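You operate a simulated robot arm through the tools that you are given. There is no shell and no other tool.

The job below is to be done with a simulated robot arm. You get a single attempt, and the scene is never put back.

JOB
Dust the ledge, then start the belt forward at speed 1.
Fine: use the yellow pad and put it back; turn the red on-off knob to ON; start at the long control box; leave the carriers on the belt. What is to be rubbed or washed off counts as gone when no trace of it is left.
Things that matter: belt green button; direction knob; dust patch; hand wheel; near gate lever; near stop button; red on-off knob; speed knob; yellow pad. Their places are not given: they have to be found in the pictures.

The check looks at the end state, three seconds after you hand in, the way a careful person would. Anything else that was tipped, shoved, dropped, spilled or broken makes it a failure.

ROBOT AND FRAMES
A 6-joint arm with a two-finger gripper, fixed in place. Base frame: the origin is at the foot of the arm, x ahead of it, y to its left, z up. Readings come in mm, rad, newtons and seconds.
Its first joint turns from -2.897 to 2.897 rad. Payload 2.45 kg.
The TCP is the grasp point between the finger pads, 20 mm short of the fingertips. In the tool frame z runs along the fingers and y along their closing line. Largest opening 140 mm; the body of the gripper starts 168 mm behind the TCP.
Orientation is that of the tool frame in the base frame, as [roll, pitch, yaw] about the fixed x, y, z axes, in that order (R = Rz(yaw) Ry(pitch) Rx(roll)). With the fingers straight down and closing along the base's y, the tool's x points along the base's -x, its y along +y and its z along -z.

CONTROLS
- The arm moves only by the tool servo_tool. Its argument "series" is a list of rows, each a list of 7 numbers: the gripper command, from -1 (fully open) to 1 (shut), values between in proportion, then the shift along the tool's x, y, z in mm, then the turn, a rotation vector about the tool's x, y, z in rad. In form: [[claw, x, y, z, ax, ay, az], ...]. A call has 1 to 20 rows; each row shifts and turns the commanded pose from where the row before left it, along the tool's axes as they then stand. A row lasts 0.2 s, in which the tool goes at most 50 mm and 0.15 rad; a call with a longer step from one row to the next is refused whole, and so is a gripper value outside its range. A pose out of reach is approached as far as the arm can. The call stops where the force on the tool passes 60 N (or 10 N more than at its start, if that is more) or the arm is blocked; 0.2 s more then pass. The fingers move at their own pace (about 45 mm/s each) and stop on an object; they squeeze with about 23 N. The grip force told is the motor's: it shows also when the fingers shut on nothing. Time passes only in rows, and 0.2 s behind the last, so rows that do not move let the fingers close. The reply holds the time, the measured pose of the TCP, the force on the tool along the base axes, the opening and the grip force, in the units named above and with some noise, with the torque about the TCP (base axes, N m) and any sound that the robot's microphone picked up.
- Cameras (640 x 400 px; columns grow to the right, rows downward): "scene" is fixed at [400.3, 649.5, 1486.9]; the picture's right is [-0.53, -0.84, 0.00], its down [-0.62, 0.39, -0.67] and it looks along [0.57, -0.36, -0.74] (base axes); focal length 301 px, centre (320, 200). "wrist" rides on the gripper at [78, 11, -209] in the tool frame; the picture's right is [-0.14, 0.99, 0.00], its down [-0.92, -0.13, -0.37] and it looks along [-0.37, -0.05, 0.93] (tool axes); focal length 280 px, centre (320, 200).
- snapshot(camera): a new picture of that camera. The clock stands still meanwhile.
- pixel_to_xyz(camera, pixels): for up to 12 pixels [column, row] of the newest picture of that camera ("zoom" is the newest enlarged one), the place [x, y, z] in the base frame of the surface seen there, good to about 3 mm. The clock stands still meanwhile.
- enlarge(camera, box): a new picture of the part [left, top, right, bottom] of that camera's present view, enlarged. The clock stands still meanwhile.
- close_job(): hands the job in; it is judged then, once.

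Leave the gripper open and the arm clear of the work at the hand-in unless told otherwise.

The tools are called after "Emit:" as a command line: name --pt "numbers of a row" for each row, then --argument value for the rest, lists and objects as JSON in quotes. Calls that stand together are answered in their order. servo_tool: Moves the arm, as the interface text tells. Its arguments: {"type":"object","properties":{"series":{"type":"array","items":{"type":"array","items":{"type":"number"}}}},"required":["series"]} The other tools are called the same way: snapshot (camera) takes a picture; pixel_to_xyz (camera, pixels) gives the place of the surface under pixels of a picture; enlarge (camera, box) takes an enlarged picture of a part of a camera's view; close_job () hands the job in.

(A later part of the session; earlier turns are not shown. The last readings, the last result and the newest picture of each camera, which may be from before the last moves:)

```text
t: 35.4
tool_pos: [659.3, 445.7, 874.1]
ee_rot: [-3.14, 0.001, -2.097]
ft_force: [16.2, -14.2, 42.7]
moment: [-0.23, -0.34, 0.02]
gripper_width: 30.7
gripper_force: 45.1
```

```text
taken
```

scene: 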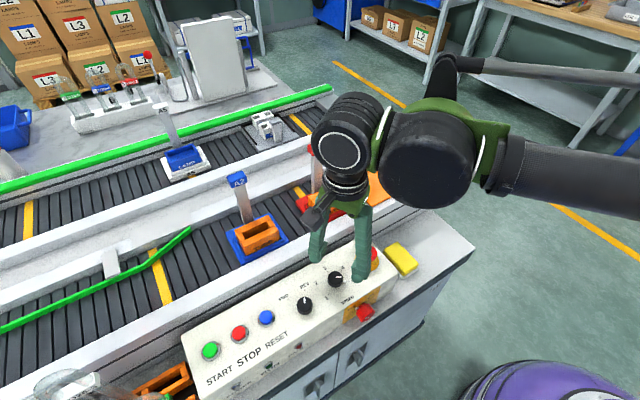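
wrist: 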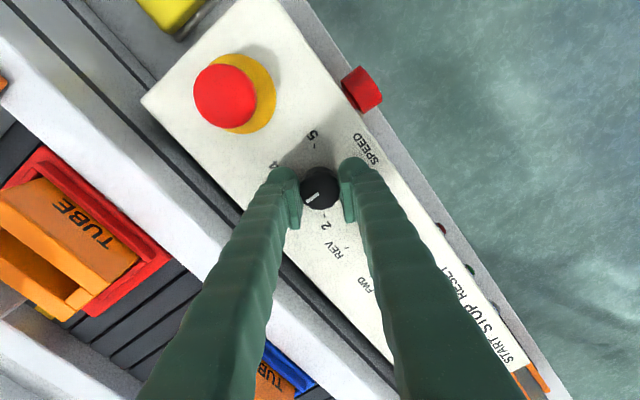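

The knob's mark now points toward 3. The tool shows 43 N upward, so I'll open the fingers and lift to re-read.

Emit:
servo_tool --pt "0 0 0 0 0 0 0" --pt "0 0 0 0 0 0 0" --pt "0 0 0 0 0 0 0" --pt "0 0 0 -20 0 0 0" --pt "0 0 0 -25 0 0 0" --pt "0 0 0 0 0 0 0"

Emit:
snapshot --camera "wrist"

Emit:
enlarge --camera "wrist" --box '[240, 100, 400, 240]'

```text
t: 36.8
tool_pos: [658.7, 446.7, 918.5]
ee_rot: [-3.142, 0.0, -2.095]
ft_force: [-0.3, 1.3, 0.5]
moment: [-0.01, 0.0, -0.01]
gripper_width: 69.8
gripper_force: 0.2
```

```text
taken
```

wrist: 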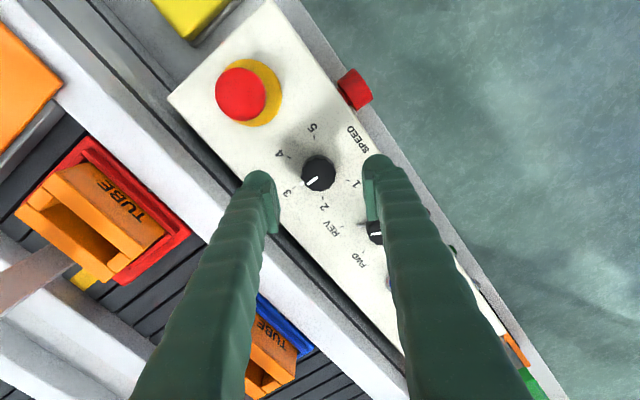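

```text
2.86 times, centred on (320, 170) of wrist
```

zoom: 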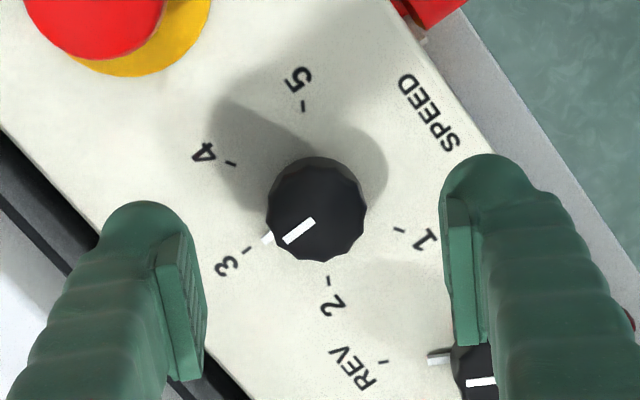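

The knob points to 3 as intended. I'll turn the tool back by -120° at height and grip again, 2 mm higher.

Emit:
servo_tool --pt "0 0 0 0 0 0 0.15" --pt "0 0 0 0 0 0 0.15" --pt "0 0 0 0 0 0 0.15" --pt "0 0 0 0 0 0 0.15" --pt "0 0 0 0 0 0 0.15" --pt "0 0 0 0 0 0 0.15" --pt "0 0 0 0 0 0 0.15" --pt "0 0 0 0 0 0 0.15" --pt "0 0 0 0 0 0 0.15" --pt "0 0 0 0 0 0 0.15" --pt "0 0 0 0 0 0 0.15" --pt "0 0 0 0 0 0 0.15" --pt "0 0 0 0 0 0 0.15" --pt "0 0 0 0 0 0 0.144" --pt "0 0 0 0 0 0 0"

Emit:
servo_tool --pt "0 0 0 20 0 0 0" --pt "0 0 0 15 0 0 0" --pt "0 0 0 7 0 0 0" --pt "0 0 0 0 0 0 0" --pt "1 0 0 0 0 0 0" --pt "1 0 0 0 0 0 0" --pt "1 0 0 0 0 0 0" --pt "1 0 0 0 0 0 0"

```text
t: 40.0
tool_pos: [657.9, 446.9, 918.2]
ee_rot: [-3.141, 0.0, 2.093]
ft_force: [-0.8, -0.4, -0.5]
moment: [0.02, 0.0, 0.04]
gripper_width: 70.0
gripper_force: 0.0
```

```text
t: 41.8
tool_pos: [656.5, 448.5, 875.4]
ee_rot: [3.141, 0.002, 2.093]
ft_force: [-15.1, -9.4, -8.9]
moment: [-0.1, 0.2, -0.05]
gripper_width: 30.9
gripper_force: 37.8
```

Gripped, with a side load of about 17 N. I'll shift back 1 mm and turn +120°, from 3 to 1.

Emit:
servo_tool --pt "1 0 -0.9 0 0 0 0" --pt "1 0 0 0 0 0 -0.1" --pt "1 0 0 0 0 0 -0.15" --pt "1 0 0 0 0 0 -0.15" --pt "1 0 0 0 0 0 -0.15" --pt "1 0 0 0 0 0 -0.15" --pt "1 0 0 0 0 0 -0.15" --pt "1 0 0 0 0 0 -0.15" --pt "1 0 0 0 0 0 -0.15" --pt "1 0 0 0 0 0 -0.15" --pt "1 0 0 0 0 0 -0.15" --pt "1 0 0 0 0 0 -0.15" --pt "1 0 0 0 0 0 -0.15" --pt "1 0 0 0 0 0 -0.15" --pt "1 0 0 0 0 0 -0.15" --pt "1 0 0 0 0 0 -0.05" --pt "1 0 0 0 0 0 0"

Emit:
servo_tool --pt "0 0 0 0 0 0 0" --pt "0 0 0 0 0 0 0" --pt "0 0 0 0 0 0 0" --pt "0 0 0 -20 0 0 0" --pt "0 0 0 -25 0 0 0" --pt "0 0 0 0 0 0 0"

Emit:
enlarge --camera "wrist" --box '[240, 100, 400, 240]'

```text
t: 45.4
tool_pos: [659.2, 446.5, 877.0]
ee_rot: [-3.139, 0.002, -2.09]
ft_force: [29.4, -31.7, 26.6]
moment: [-0.57, -0.32, -0.38]
gripper_width: 30.4
gripper_force: 45.1
```

```text
t: 46.8
tool_pos: [658.4, 447.6, 920.1]
ee_rot: [3.141, 0.001, -2.089]
ft_force: [-0.1, -0.2, -0.5]
moment: [0.03, 0.01, 0.01]
gripper_width: 69.9
gripper_force: 0.0
```

```text
2.86 times, centred on (320, 170) of wrist
```

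zoom: 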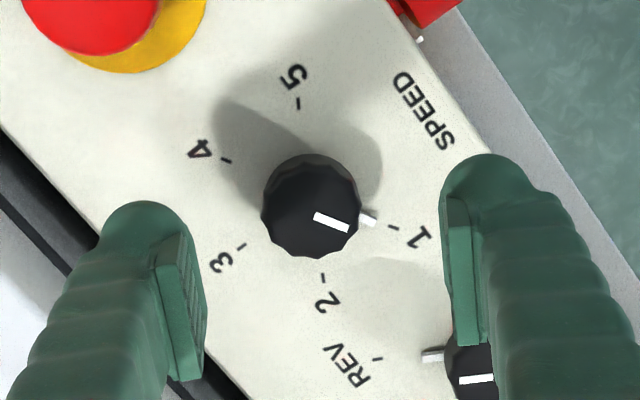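

The speed now points at 1. Next I turn the tool back to neutral yaw and move over the direction knob at (642,535).

Emit:
servo_tool --pt "0 0 0 0 0 0 0.15" --pt "0 0 0 0 0 0 0.15" --pt "0 0 0 0 0 0 0.15" --pt "0 0 0 0 0 0 0.15" --pt "0 0 0 0 0 0 0.15" --pt "0 0 0 0 0 0 0.15" --pt "0 0 0 0 0 0 0.15" --pt "0 8 43.7 0 0 0 0" --pt "0 8 43.7 0 0 0 0" --pt "0 0 0 0 0 0 0"

Emit:
snapshot --camera "wrist"

Emit:
enlarge --camera "wrist" --box '[240, 100, 400, 240]'

Emit:
pixel_to_xyz --camera "zoom" --pixels '[[320, 160], [320, 252], [270, 205], [368, 200], [320, 205], [300, 290], [390, 280]]'

```text
t: 49.0
tool_pos: [643.5, 534.7, 922.4]
ee_rot: [-3.141, -0.002, -3.141]
ft_force: [0.7, 0.0, 0.1]
moment: [-0.01, 0.02, 0.0]
gripper_width: 70.0
gripper_force: 0.1
```

```text
taken
```

wrist: 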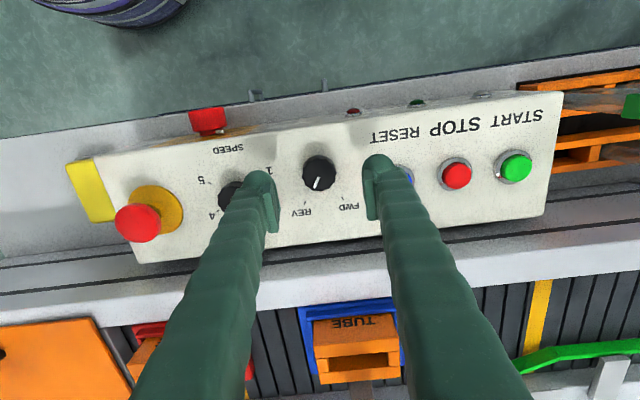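

```text
2.86 times, centred on (320, 170) of wrist
```

zoom: 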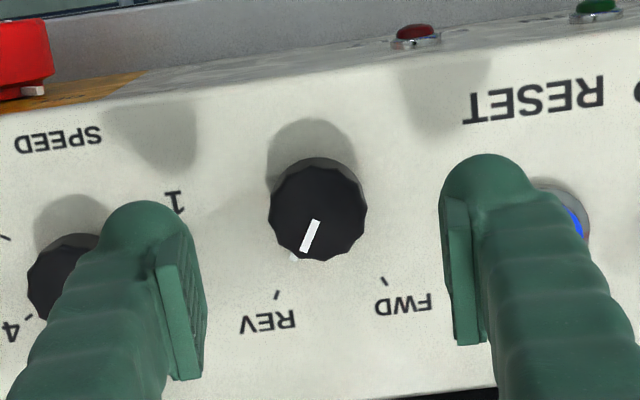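

```text
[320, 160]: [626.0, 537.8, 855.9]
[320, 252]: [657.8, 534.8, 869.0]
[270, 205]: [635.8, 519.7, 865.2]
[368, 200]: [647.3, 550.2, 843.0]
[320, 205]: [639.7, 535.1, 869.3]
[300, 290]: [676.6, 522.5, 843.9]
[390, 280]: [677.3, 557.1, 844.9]
```

Knob centre (642,535), and FWD is +60° from REV. I'll lower, grip, and turn +60°.

Emit:
servo_tool --pt "0 1 0 20 0 0 0" --pt "0 0 0 18 0 0 0" --pt "0 0 0 9 0 0 0" --pt "0 0 0 0 0 0 0" --pt "1 0 0 0 0 0 0" --pt "1 0 0 0 0 0 0" --pt "1 0 0 0 0 0 0" --pt "1 0 0 0 0 0 0"

```text
t: 50.8
tool_pos: [642.2, 535.2, 875.7]
ee_rot: [3.14, 0.0, -3.137]
ft_force: [1.4, 5.0, 0.7]
moment: [0.06, -0.03, -0.02]
gripper_width: 30.6
gripper_force: 38.1
```

Emit:
servo_tool --pt "1 0 0 0 0 0 -0.1" --pt "1 0 0 0 0 0 -0.15" --pt "1 0 0 0 0 0 -0.15" --pt "1 0 0 0 0 0 -0.15" --pt "1 0 0 0 0 0 -0.15" --pt "1 0 0 0 0 0 -0.15" --pt "1 0 0 0 0 0 -0.15" --pt "1 0 0 0 0 0 -0.05" --pt "1 0 0 0 0 0 0"

Emit:
servo_tool --pt "0 0 0 0 0 0 0" --pt "0 0 0 0 0 0 0" --pt "0 0 0 0 0 0 0" --pt "0 0 0 -20 0 0 0" --pt "0 0 0 -40 0 0 0" --pt "0 0 0 0 0 0 0"

Emit:
enlarge --camera "wrist" --box '[240, 100, 400, 240]'

Emit:
snapshot --camera "scene"

```text
t: 52.8
tool_pos: [640.4, 532.1, 873.0]
ee_rot: [-3.141, 0.001, -2.089]
ft_force: [22.2, 6.3, 20.1]
moment: [-0.06, -0.24, -0.24]
gripper_width: 30.7
gripper_force: 44.8
```

```text
t: 54.2
tool_pos: [641.5, 533.7, 936.4]
ee_rot: [3.141, 0.0, -2.089]
ft_force: [0.3, 0.1, -1.0]
moment: [-0.01, 0.0, 0.0]
gripper_width: 70.0
gripper_force: 0.1
```

```text
2.86 times, centred on (320, 170) of wrist
```

zoom: 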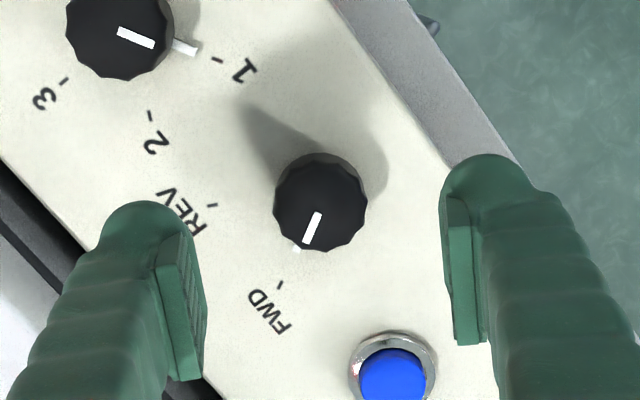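

```text
taken
```

scene: 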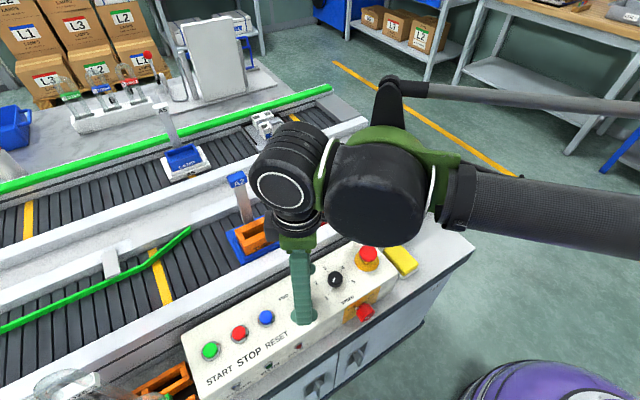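

Direction points at FWD and speed at 1. Next is the red knob on the front face, which needs a forward-pointing tool. I'll check the free space in front of the bench, the purple object, and the knob position.

Emit:
pixel_to_xyz --camera "scene" --pixels '[[550, 370], [490, 380], [600, 375], [520, 395], [380, 375], [345, 390], [316, 380], [357, 355], [430, 330], [540, 300]]'

Emit:
enlarge --camera "scene" --box '[330, 280, 410, 330]'

Emit:
snapshot --camera "wrist"

```text
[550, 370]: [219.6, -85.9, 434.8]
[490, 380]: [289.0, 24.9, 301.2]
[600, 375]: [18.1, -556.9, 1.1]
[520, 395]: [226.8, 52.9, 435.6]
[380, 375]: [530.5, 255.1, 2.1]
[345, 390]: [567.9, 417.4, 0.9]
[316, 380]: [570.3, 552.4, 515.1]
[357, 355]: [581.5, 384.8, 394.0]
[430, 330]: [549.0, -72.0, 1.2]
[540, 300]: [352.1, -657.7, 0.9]
```

```text
8.00 times, centred on (370, 305) of scene
```

zoom: 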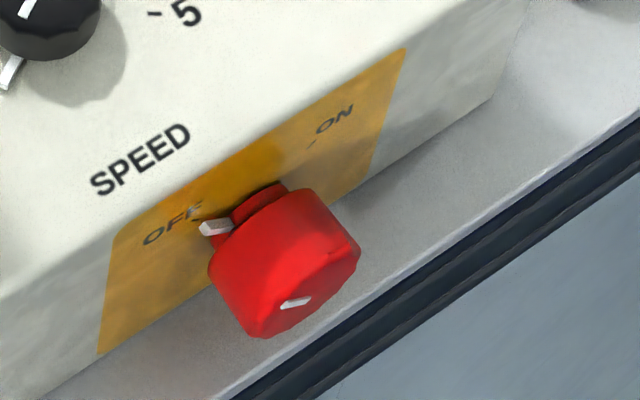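

```text
taken
```

wrist: 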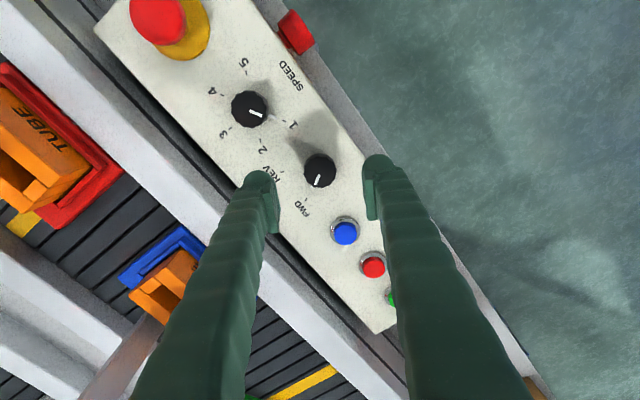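

The purple body is the arm's own pedestal, and the space in front of the bench is free. I'll turn the yaw back to neutral and move to about (530,411,870) in front of the red knob.

Emit:
servo_tool --pt "0 0 0 -10 0 0 0.15" --pt "0 0 0 0 0 0 0.15" --pt "0 0 0 0 0 0 0.15" --pt "0 0 0 0 0 0 0.15" --pt "0 0 0 0 0 0 0.15" --pt "0 0 0 0 0 0 0.15" --pt "0 0 0 0 0 0 0.15" --pt "0 37 -20 0 0 0 0" --pt "0 37 -34 0 0 0 0" --pt "0 37 -34 0 0 0 0" --pt "0 0 -35 30 0 0 0" --pt "0 0 0 35 0 0 0" --pt "0 0 0 0 0 0 0"

Emit:
servo_tool --pt "0 0 0 0 0 -0.15 0" --pt "0 0 0 0 0 -0.15 0" --pt "0 0 0 0 0 -0.15 0" --pt "0 0 0 0 0 -0.15 0" --pt "0 0 0 0 0 -0.15 0" --pt "0 0 0 0 0 0 0"

Emit:
snapshot --camera "scene"

Emit:
snapshot --camera "wrist"

```text
refused: row 9 steps farther than a row can; nothing moved
```

```text
t: 55.6
tool_pos: [641.3, 536.1, 935.4]
ee_rot: [3.14, 0.754, -2.088]
ft_force: [0.6, -0.2, -0.6]
moment: [-0.03, 0.0, 0.01]
gripper_width: 70.0
gripper_force: 0.0
```

```text
taken
```

scene: 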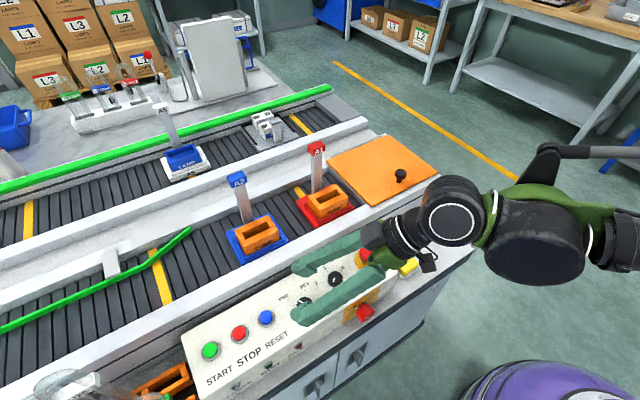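

```text
taken
```

wrist: 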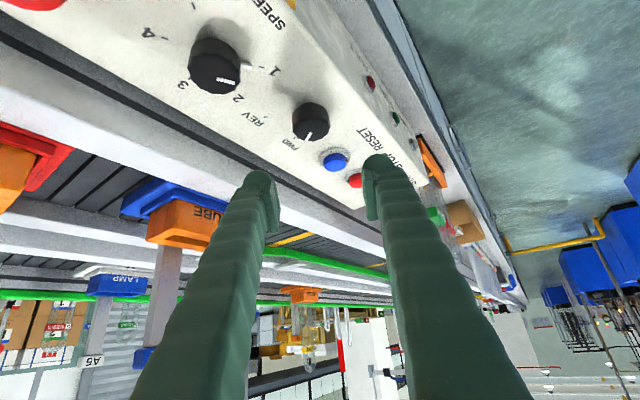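

The first call was refused because row 9 was too long, and the second ran at the wrong yaw. It touched nothing (force about 0). I'll undo that tilt, and I won't chain dependent calls again.

Emit:
servo_tool --pt "0 0 0 0 0 0.15 0" --pt "0 0 0 0 0 0.15 0" --pt "0 0 0 0 0 0.15 0" --pt "0 0 0 0 0 0.15 0" --pt "0 0 0 0 0 0.15 0" --pt "0 0 0 0 0 0 0.15" --pt "0 0 0 0 0 0 0.15" --pt "0 0 0 0 0 0 0.15" --pt "0 0 0 0 0 0 0.15" --pt "0 0 0 0 0 0 0.15" --pt "0 0 0 0 0 0 0.15" --pt "0 0 0 0 0 0 0.147" --pt "0 30 -20 0 0 0 0" --pt "0 30 -30 0 0 0 0" --pt "0 30 -30 0 0 0 0" --pt "0 21 -35 0 0 0 0" --pt "0 0 -8 30 0 0 0" --pt "0 0 0 35 0 0 0" --pt "0 0 0 0 0 0 0"

Emit:
snapshot --camera "scene"

Emit:
snapshot --camera "wrist"

```text
t: 59.6
tool_pos: [528.3, 408.5, 866.5]
ee_rot: [3.14, 0.0, -3.136]
ft_force: [0.4, -0.6, 0.2]
moment: [-0.02, -0.03, 0.0]
gripper_width: 70.0
gripper_force: 0.0
```

```text
taken
```

scene: 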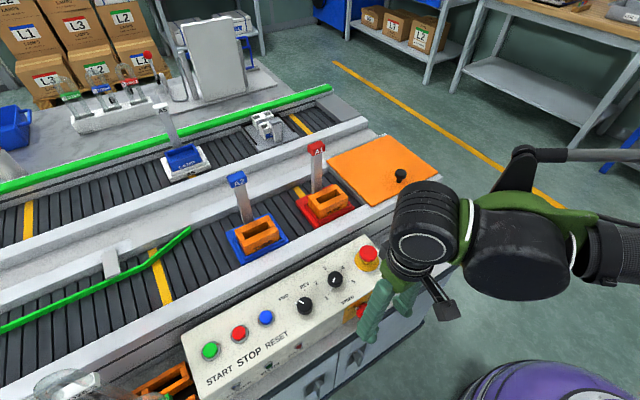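

```text
taken
```

wrist: 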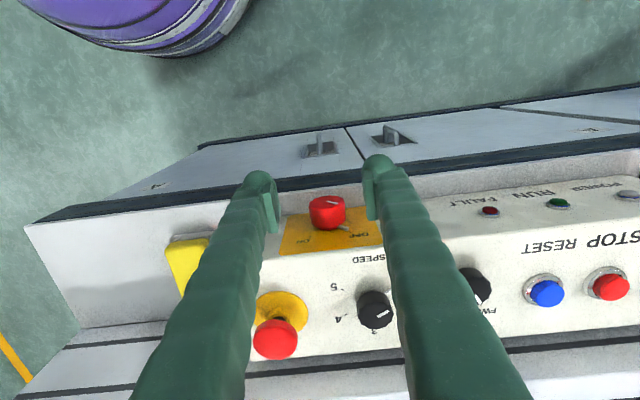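

I'm now in front of the red knob. I'll start tilting the tool forward about its y axis, half way first.

Emit:
servo_tool --pt "0 0 0 0 0 -0.15 0" --pt "0 0 0 0 0 -0.15 0" --pt "0 0 0 0 0 -0.15 0" --pt "0 0 0 0 0 -0.15 0" --pt "0 0 0 0 0 -0.15 0" --pt "0 0 0 0 0 0 0"

Emit:
snapshot --camera "wrist"

Emit:
snapshot --camera "scene"

```text
t: 61.0
tool_pos: [529.3, 409.7, 869.0]
ee_rot: [-3.14, 0.75, -3.136]
ft_force: [-0.5, -0.6, -0.6]
moment: [0.01, 0.0, 0.0]
gripper_width: 70.0
gripper_force: 0.1
```

```text
taken
```

wrist: 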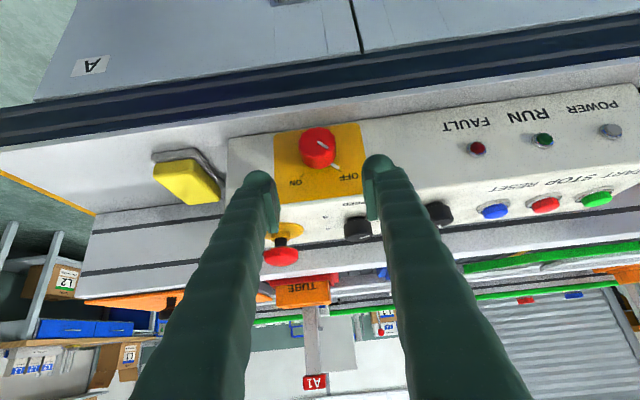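

```text
taken
```

scene: 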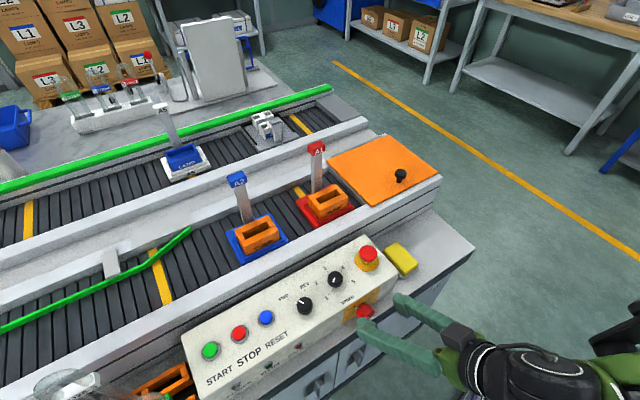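

There's a good view of the red knob at (318,147). I'll enlarge it and read its geometry.

Emit:
enlarge --camera "wrist" --box '[260, 110, 380, 210]'

Emit:
pixel_to_xyz --camera "wrist" --pixels '[[301, 147], [335, 144], [317, 129], [318, 163], [318, 146], [336, 169], [350, 170], [298, 176], [276, 160], [362, 150], [318, 170], [327, 150]]'

```text
4.00 times, centred on (320, 160) of wrist
```

zoom: 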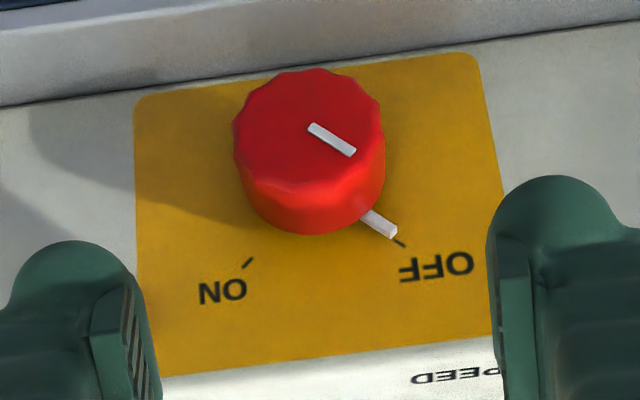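

```text
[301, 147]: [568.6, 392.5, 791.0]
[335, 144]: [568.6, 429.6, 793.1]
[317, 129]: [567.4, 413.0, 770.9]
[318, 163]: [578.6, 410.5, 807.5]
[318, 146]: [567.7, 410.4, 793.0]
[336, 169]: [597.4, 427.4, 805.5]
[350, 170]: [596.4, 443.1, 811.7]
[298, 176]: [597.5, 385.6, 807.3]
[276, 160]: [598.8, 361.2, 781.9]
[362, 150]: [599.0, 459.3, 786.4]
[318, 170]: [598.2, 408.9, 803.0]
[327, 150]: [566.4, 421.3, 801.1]
```

The knob centre is at y≈410.5, z≈790, with its front face at x≈568 and radius about 18.5. OFF to ON is 90° clockwise seen from the front. I'll finish the tilt to horizontal.

Emit:
servo_tool --pt "0 0 0 0 0 -0.15 0" --pt "0 0 0 0 0 -0.15 0" --pt "0 0 0 0 0 -0.15 0" --pt "0 0 0 0 0 -0.15 0" --pt "0 0 0 0 0 -0.15 0" --pt "0 0 0 0 0 -0.071 0" --pt "0 0 0 0 0 0 0"

Emit:
snapshot --camera "wrist"

Emit:
snapshot --camera "scene"

```text
t: 62.6
tool_pos: [528.6, 410.8, 870.1]
ee_rot: [0.284, 1.568, 0.288]
ft_force: [0.1, -0.6, 0.6]
moment: [-0.02, 0.0, 0.0]
gripper_width: 69.8
gripper_force: 0.1
```

```text
taken
```

wrist: 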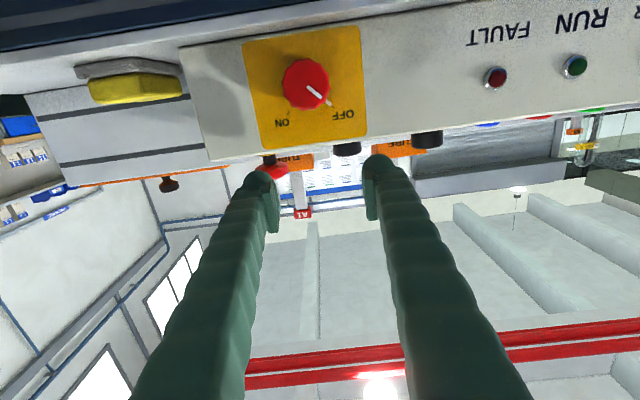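

```text
taken
```

scene: 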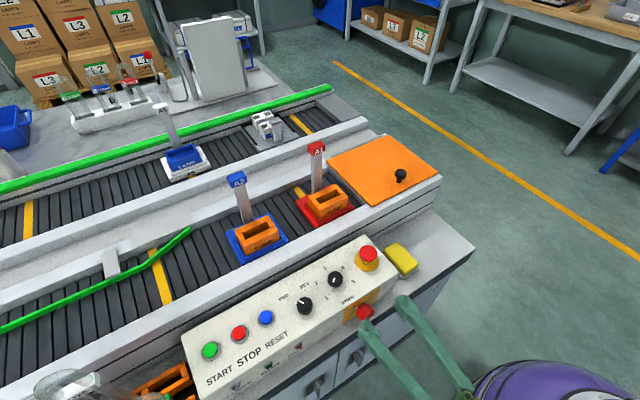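

The tool is horizontal. I'll take a precise reading of the knob from this view.

Emit:
enlarge --camera "wrist" --box '[240, 20, 380, 160]'

Emit:
pixel_to_xyz --camera "wrist" --pixels '[[284, 83], [328, 79], [303, 60], [308, 107], [306, 83], [331, 105], [247, 45], [357, 28], [262, 148], [367, 135], [338, 109], [287, 116]]'

```text
2.86 times, centred on (310, 90) of wrist
```

zoom: 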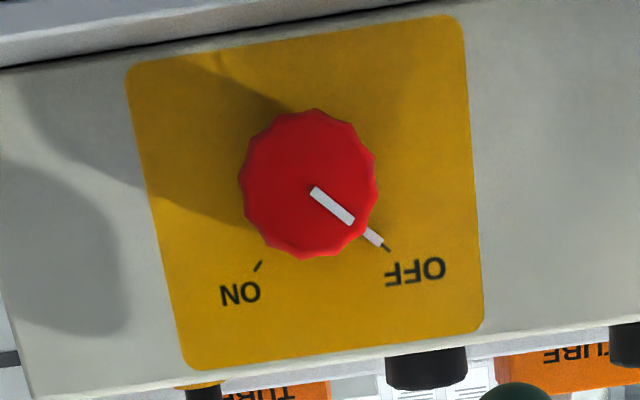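

```text
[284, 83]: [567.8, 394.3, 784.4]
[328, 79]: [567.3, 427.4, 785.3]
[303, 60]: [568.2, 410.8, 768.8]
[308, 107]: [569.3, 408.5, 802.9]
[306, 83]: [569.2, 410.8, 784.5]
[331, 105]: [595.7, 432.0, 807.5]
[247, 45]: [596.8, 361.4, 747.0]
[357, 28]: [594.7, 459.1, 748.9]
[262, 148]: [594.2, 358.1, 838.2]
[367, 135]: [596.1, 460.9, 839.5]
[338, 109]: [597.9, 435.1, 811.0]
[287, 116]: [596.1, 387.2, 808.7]
```

Knob centre is (410.7, 786). I'll lower 84 mm, then check alignment before advancing.

Emit:
servo_tool --pt "0 42 0 0 0 0 0" --pt "0 42 0 0 0 0 0" --pt "0 0 0 0 0 0 0"

Emit:
snapshot --camera "wrist"

Emit:
snapshot --camera "scene"

```text
t: 63.4
tool_pos: [529.9, 412.8, 784.5]
ee_rot: [2.819, 1.571, 2.823]
ft_force: [-0.1, 0.1, 0.3]
moment: [-0.01, -0.01, 0.0]
gripper_width: 70.1
gripper_force: 0.1
```

```text
taken
```

wrist: 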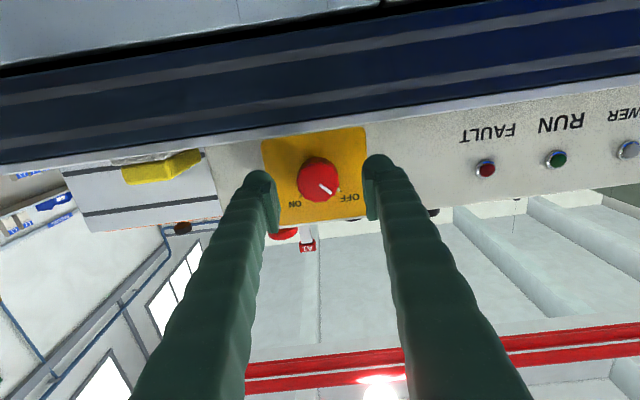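

```text
taken
```

scene: 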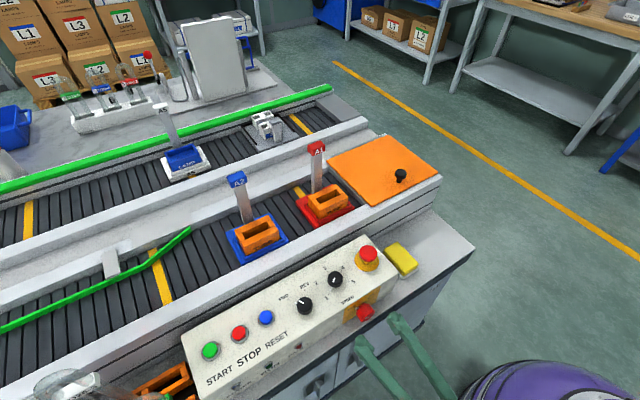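

Aligned. I'll advance 38 mm in x and shift y by -1.5 mm, then close.

Emit:
servo_tool --pt "0 -1 -1.5 20 0 0 0" --pt "0 0 0 12 0 0 0" --pt "0 0 0 6 0 0 0" --pt "0 0 0 0 0 0 0" --pt "1 0 0 0 0 0 0" --pt "1 0 0 0 0 0 0" --pt "1 0 0 0 0 0 0" --pt "1 0 0 0 0 0 0"

Emit:
snapshot --camera "wrist"

```text
t: 65.2
tool_pos: [568.2, 409.6, 785.1]
ee_rot: [2.59, 1.571, 2.595]
ft_force: [0.7, -6.6, -1.0]
moment: [0.02, -0.01, -0.06]
gripper_width: 37.8
gripper_force: 42.9
```

```text
taken
```

wrist: 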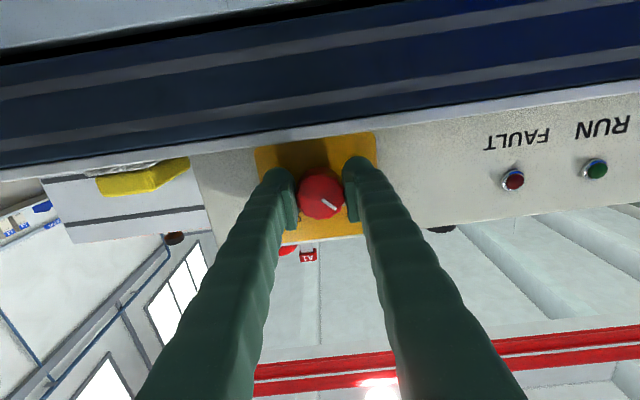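

Gripped at 37.8 mm. I'll turn +90° about the tool axis, clockwise seen from the front, toward ON.

Emit:
servo_tool --pt "1 0 0 0 0 0 0.1" --pt "1 0 0 0 0 0 0.15" --pt "1 0 0 0 0 0 0.15" --pt "1 0 0 0 0 0 0.15" --pt "1 0 0 0 0 0 0.15" --pt "1 0 0 0 0 0 0.15" --pt "1 0 0 0 0 0 0.15" --pt "1 0 0 0 0 0 0.15" --pt "1 0 0 0 0 0 0.15" --pt "1 0 0 0 0 0 0.15" --pt "1 0 0 0 0 0 0.121" --pt "1 0 0 0 0 0 0"

Emit:
snapshot --camera "wrist"

Emit:
snapshot --camera "scene"

```text
t: 67.8
tool_pos: [570.0, 406.4, 788.5]
ee_rot: [1.601, 0.115, 1.584]
ft_force: [-35.7, 12.4, 16.4]
moment: [0.08, -0.28, 0.46]
gripper_width: 38.2
gripper_force: 44.8
out of reach, approached as far as the arm can: row 11
stopped in row 12: the force on the tool passed its limit at 60 N (the readings are from after the stop); the commanded pose is now the measured one
```

```text
taken
```

wrist: 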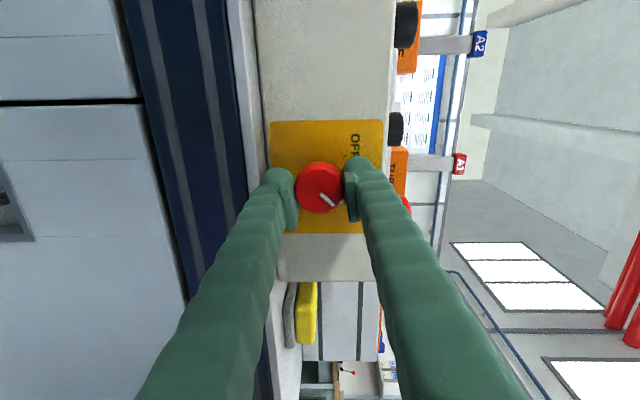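

```text
taken
```

scene: 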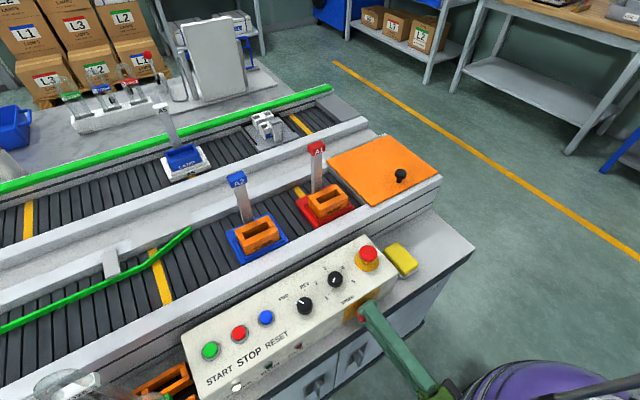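

The knob turned about 84°, and the POWER lamp looks lit. I'll check a zoom before releasing.

Emit:
enlarge --camera "wrist" --box '[240, 100, 420, 250]'

Emit:
enlarge --camera "scene" --box '[180, 300, 400, 400]'

```text
2.67 times, centred on (330, 175) of wrist
```

zoom: 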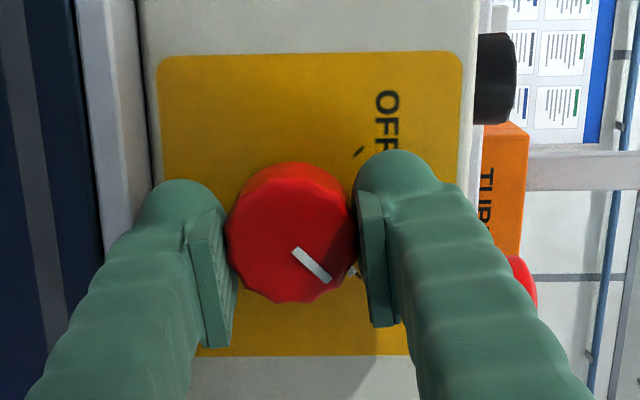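

```text
2.91 times, centred on (290, 350) of scene
```

zoom: 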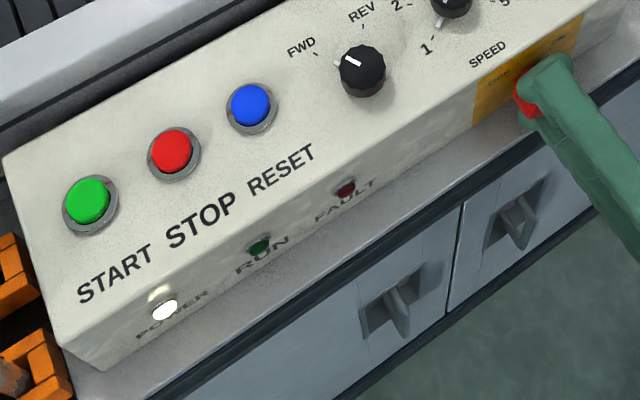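

POWER is lit and FAULT is dark. I'll release with a small opening, because the lower finger is near the ledge, and back straight out.

Emit:
servo_tool --pt "0.27 0 0 0 0 0 0" --pt "0.27 0 0 0 0 0 0" --pt "0.27 0 0 0 0 0 0" --pt "0.27 0 0 -15 0 0 0" --pt "0.27 0 0 -25 0 0 0" --pt "0.27 0 0 -25 0 0 0" --pt "0.27 0 0 0 0 0 0"

Emit:
snapshot --camera "wrist"

Emit:
enlarge --camera "wrist" --box '[240, 100, 420, 250]'

Emit:
enlarge --camera "scene" --box '[320, 260, 420, 340]'

```text
t: 69.4
tool_pos: [507.3, 404.7, 791.2]
ee_rot: [1.603, 0.119, 1.583]
ft_force: [-0.5, -0.2, -1.1]
moment: [-0.01, -0.02, 0.01]
gripper_width: 51.0
gripper_force: 0.1
```

```text
taken
```

wrist: 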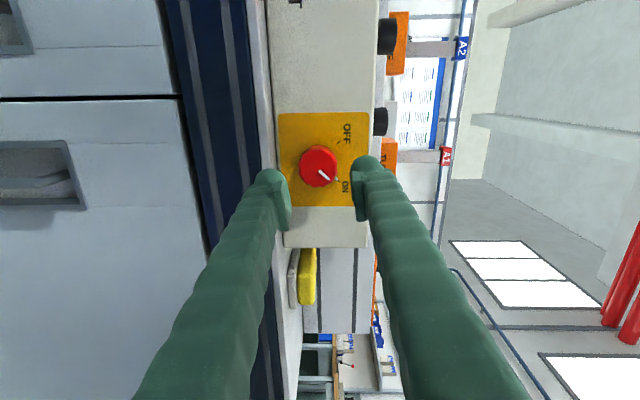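

```text
2.67 times, centred on (330, 175) of wrist
```

zoom: 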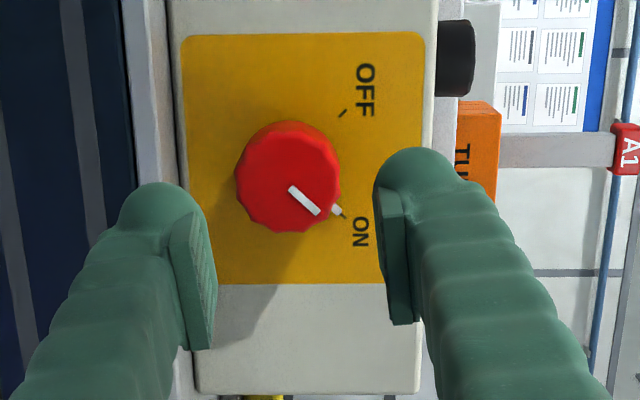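

```text
5.00 times, centred on (370, 300) of scene
```

zoom: 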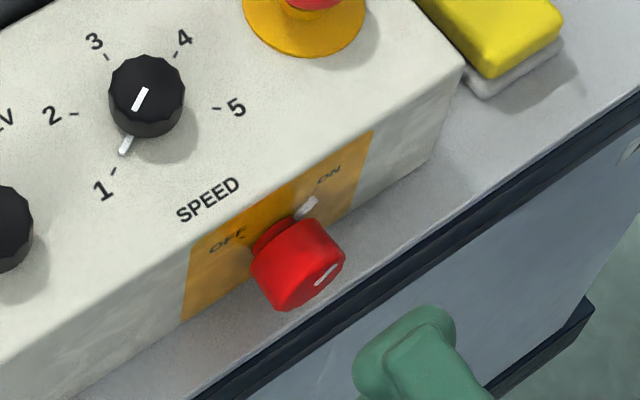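

The red knob is at ON. I'll unwind the wrist rotation, then tilt the tool back to pointing down.

Emit:
servo_tool --pt "0.27 0 0 -20 0 0 -0.15" --pt "0.27 0 0 0 0 0 -0.15" --pt "0.27 0 0 0 0 0 -0.15" --pt "0.27 0 0 0 0 0 -0.15" --pt "0.27 0 0 0 0 0 -0.15" --pt "0.27 0 0 0 0 0 -0.15" --pt "0.27 0 0 0 0 0 -0.15" --pt "0.27 0 0 0 0 0 -0.15" --pt "0.27 0 0 0 0 0 -0.15" --pt "0.27 0 0 0 0 0 -0.106" --pt "0.27 0 0 0 0 0 0"

Emit:
snapshot --camera "wrist"

```text
t: 71.8
tool_pos: [485.9, 405.7, 789.5]
ee_rot: [3.126, 1.541, 3.134]
ft_force: [-0.3, 0.1, 0.4]
moment: [0.04, -0.02, 0.0]
gripper_width: 51.3
gripper_force: 0.0
```

```text
taken
```

wrist: 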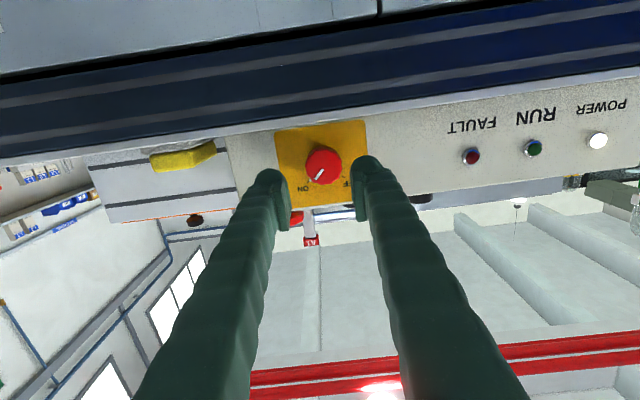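

Unwound. Next I tilt back to pointing down.

Emit:
servo_tool --pt "0.27 0 0 0 0 0.15 0" --pt "0.27 0 0 0 0 0.15 0" --pt "0.27 0 0 0 0 0.15 0" --pt "0.27 0 0 0 0 0.15 0" --pt "0.27 0 0 0 0 0.15 0" --pt "0.27 0 0 0 0 0.15 0" --pt "0.27 0 0 0 0 0.15 0" --pt "0.27 0 0 0 0 0.15 0" --pt "0.27 0 0 0 0 0.15 0" --pt "0.27 0 0 0 0 0.15 0" --pt "0.27 0 0 0 0 0.041 0" --pt "0.27 0 0 0 0 0 0"

```text
t: 74.4
tool_pos: [486.0, 404.8, 788.7]
ee_rot: [3.141, -0.001, -3.134]
ft_force: [0.2, 0.3, -0.2]
moment: [0.0, -0.01, 0.0]
gripper_width: 51.2
gripper_force: 0.1
```

The tool points down again. I'll rise to z≈960, shut the gripper, and move toward the START button.

Emit:
servo_tool --pt "1 0 0 -43 0 0 0" --pt "1 0 0 -43 0 0 0" --pt "1 0 0 -43 0 0 0" --pt "1 0 0 -42 0 0 0" --pt "1 -16.3 39.3 0 0 0 0" --pt "1 -16.3 39.3 0 0 0 0" --pt "1 -16.3 39.3 0 0 0 0" --pt "1 -16.3 39.3 0 0 0 0" --pt "1 -16.3 39.3 0 0 0 0" --pt "1 -16.3 39.3 0 0 0 0" --pt "1 -16.3 39.3 0 0 0 0" --pt "1 0 0 0 0 0 0"

Emit:
snapshot --camera "wrist"

Emit:
snapshot --camera "scene"

```text
t: 77.0
tool_pos: [602.0, 682.8, 961.9]
ee_rot: [3.139, 0.001, -3.134]
ft_force: [0.4, -0.2, -0.3]
moment: [0.02, 0.0, -0.01]
gripper_width: 0.1
gripper_force: 22.7
```

```text
taken
```

wrist: 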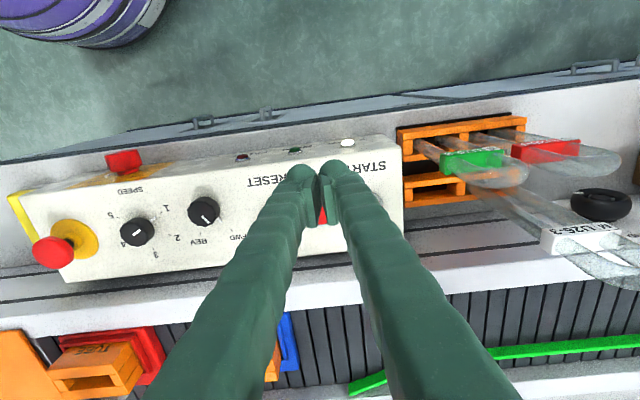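

```text
taken
```

scene: 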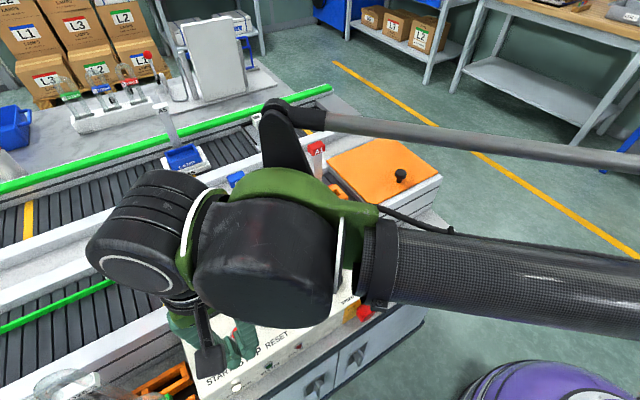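

I see a rack of lamp glasses beside the START button. I'll check their heights before coming near.

Emit:
pixel_to_xyz --camera "wrist" --pixels '[[600, 203], [510, 180], [600, 160], [480, 158], [550, 150], [590, 240], [520, 205], [620, 275], [405, 140], [402, 215], [378, 215], [346, 142]]'

Emit:
enlarge --camera "wrist" --box '[380, 100, 640, 300]'

```text
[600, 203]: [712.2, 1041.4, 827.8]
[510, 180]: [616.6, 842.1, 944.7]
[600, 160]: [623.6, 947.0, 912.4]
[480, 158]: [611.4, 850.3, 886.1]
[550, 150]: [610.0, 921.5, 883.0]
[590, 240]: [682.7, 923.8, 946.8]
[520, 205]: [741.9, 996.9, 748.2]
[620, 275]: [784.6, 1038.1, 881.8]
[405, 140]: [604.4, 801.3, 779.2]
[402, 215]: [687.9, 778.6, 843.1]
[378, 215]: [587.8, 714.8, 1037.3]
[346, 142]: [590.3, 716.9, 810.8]
```

```text
2.00 times, centred on (510, 200) of wrist
```

zoom: 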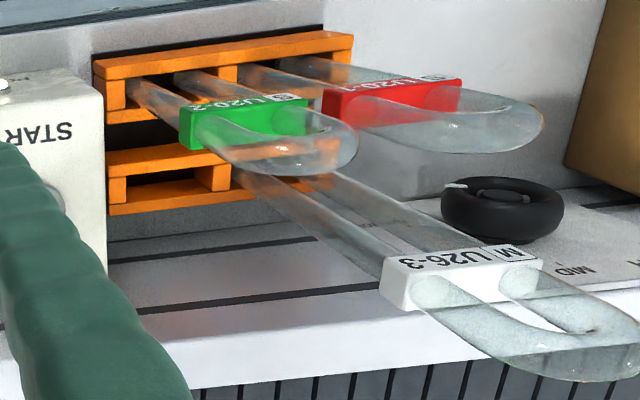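

The lamp tops reach about z 950 at y>840. The gripper body will stay above 1040 and below y 805, so it's clear. I'll go above START at (664,733).

Emit:
servo_tool --pt "1 -31 25 0 0 0 0" --pt "1 -31 25 0 0 0 0" --pt "1 0 0 30 0 0 0" --pt "1 0 0 20 0 0 0" --pt "1 0 0 0 0 0 0" --pt "1 0 0 0 0 0 0"

Emit:
snapshot --camera "wrist"

Emit:
enlarge --camera "scene" --box '[140, 300, 300, 400]'

```text
t: 78.4
tool_pos: [659.2, 733.4, 912.6]
ee_rot: [3.139, -0.001, -3.133]
ft_force: [-0.1, -0.1, -0.2]
moment: [0.0, 0.02, -0.03]
gripper_width: 0.0
gripper_force: 22.7
```

```text
taken
```

wrist: 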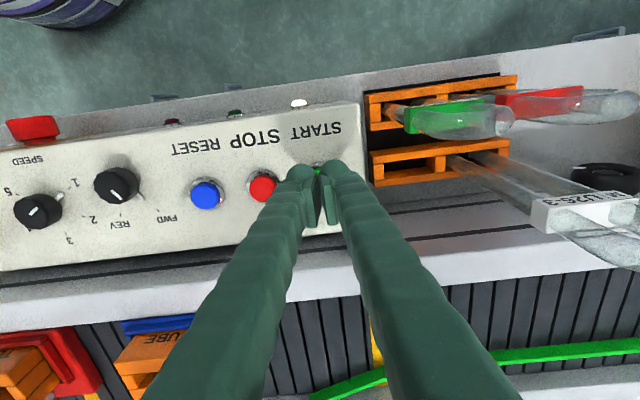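

```text
4.00 times, centred on (220, 350) of scene
```

zoom: 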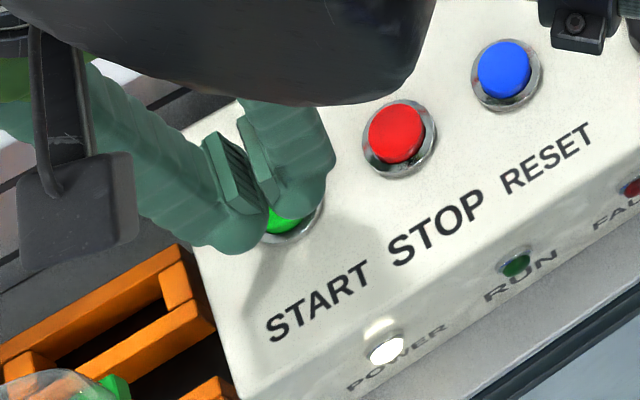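

I'm over START. I'll shift 4 mm in x and descend to just above the button.

Emit:
servo_tool --pt "1 -4 0 15 0 0 0" --pt "1 0 0 10 0 0 0" --pt "1 0 0 0 0 0 0"

Emit:
enlarge --camera "scene" --box '[140, 300, 300, 400]'

Emit:
enlarge --camera "wrist" --box '[260, 130, 380, 230]'

```text
t: 79.2
tool_pos: [665.8, 732.9, 886.5]
ee_rot: [3.141, -0.001, -3.135]
ft_force: [-0.5, -0.1, 0.3]
moment: [0.0, 0.0, 0.01]
gripper_width: 0.2
gripper_force: 23.4
```

```text
4.00 times, centred on (220, 350) of scene
```

zoom: 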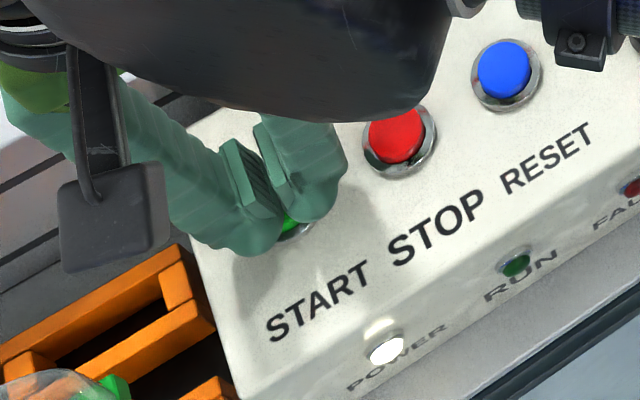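

```text
4.00 times, centred on (320, 180) of wrist
```

zoom: 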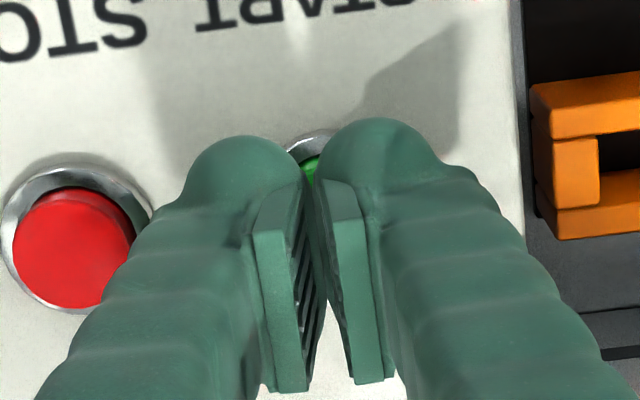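

The closed fingertips are centred over START, clear of the red STOP button. Pressing in small steps now.

Emit:
servo_tool --pt "1 0 0 4 0 0 0" --pt "1 0 0 3 0 0 0" --pt "1 0 0 3 0 0 0" --pt "1 0 0 0 0 0 0"

Emit:
enlarge --camera "scene" --box '[140, 300, 300, 400]'

```text
t: 80.2
tool_pos: [664.6, 732.0, 877.3]
ee_rot: [3.139, 0.001, -3.135]
ft_force: [1.0, 0.5, 1.0]
moment: [0.02, -0.01, 0.06]
gripper_width: 0.0
gripper_force: 23.2
```

```text
4.00 times, centred on (220, 350) of scene
```

zoom: 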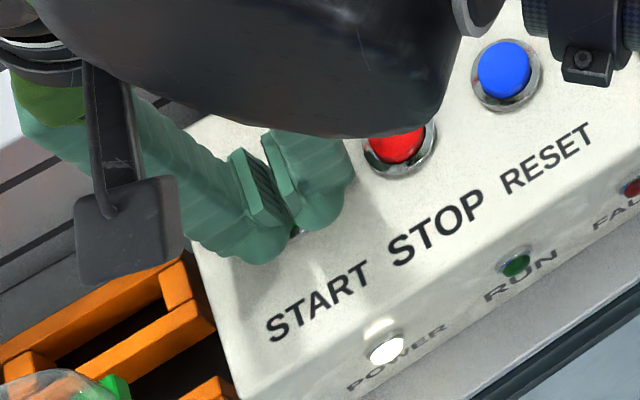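

Emit:
servo_tool --pt "1 0 0 2 0 0 0" --pt "1 0 0 2 0 0 0" --pt "1 0 0 0 0 0 0"

Emit:
enlarge --camera "scene" --box '[140, 300, 300, 400]'

```text
t: 81.0
tool_pos: [664.7, 733.1, 871.1]
ee_rot: [3.14, -0.001, -3.134]
ft_force: [-3.1, -1.0, 8.8]
moment: [0.04, -0.01, 0.03]
gripper_width: 0.2
gripper_force: 23.5
heard: click
```

```text
4.00 times, centred on (220, 350) of scene
```

zoom: 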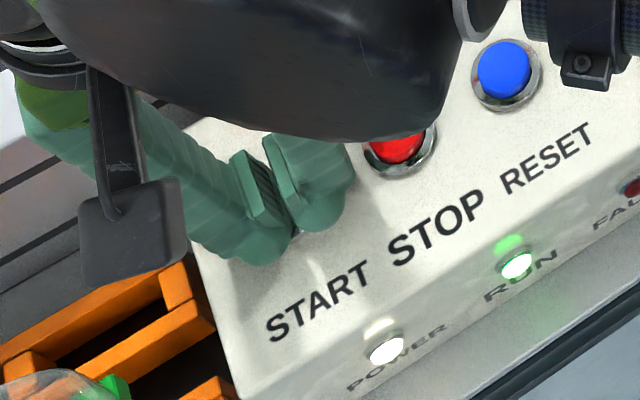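

A click was heard and the RUN lamp is lit. I'll lift off at once, opening the gripper and moving clear.

Emit:
servo_tool --pt "1 0 0 -20 0 0 0" --pt "0 0 0 -45 0 0 0" --pt "-0.3 0 0 -48 0 0 0" --pt "-0.3 30 -30 -20 0 0 0" --pt "-0.3 30 -30 -20 0 0 0"

Emit:
snapshot --camera "scene"

Emit:
snapshot --camera "wrist"

```text
t: 82.2
tool_pos: [603.2, 672.8, 1021.4]
ee_rot: [3.139, -0.001, -3.134]
ft_force: [0.4, -0.2, -0.2]
moment: [-0.08, 0.09, 0.01]
gripper_width: 86.7
gripper_force: 0.0
```

```text
taken
```

scene: 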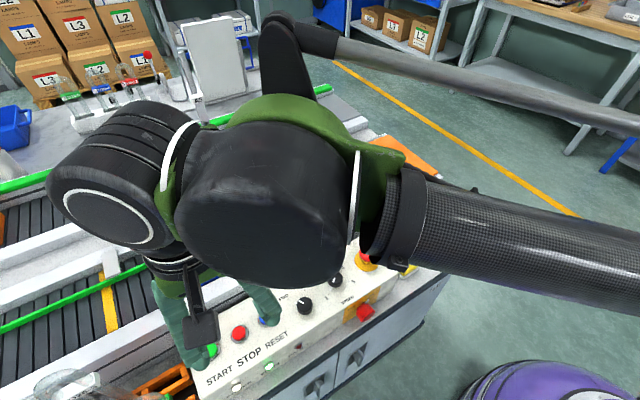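

```text
taken
```

wrist: 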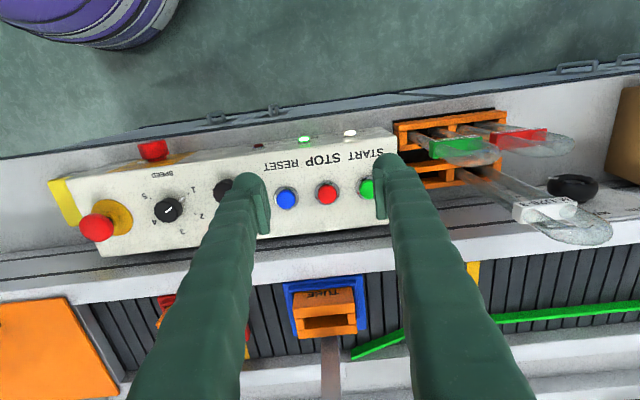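

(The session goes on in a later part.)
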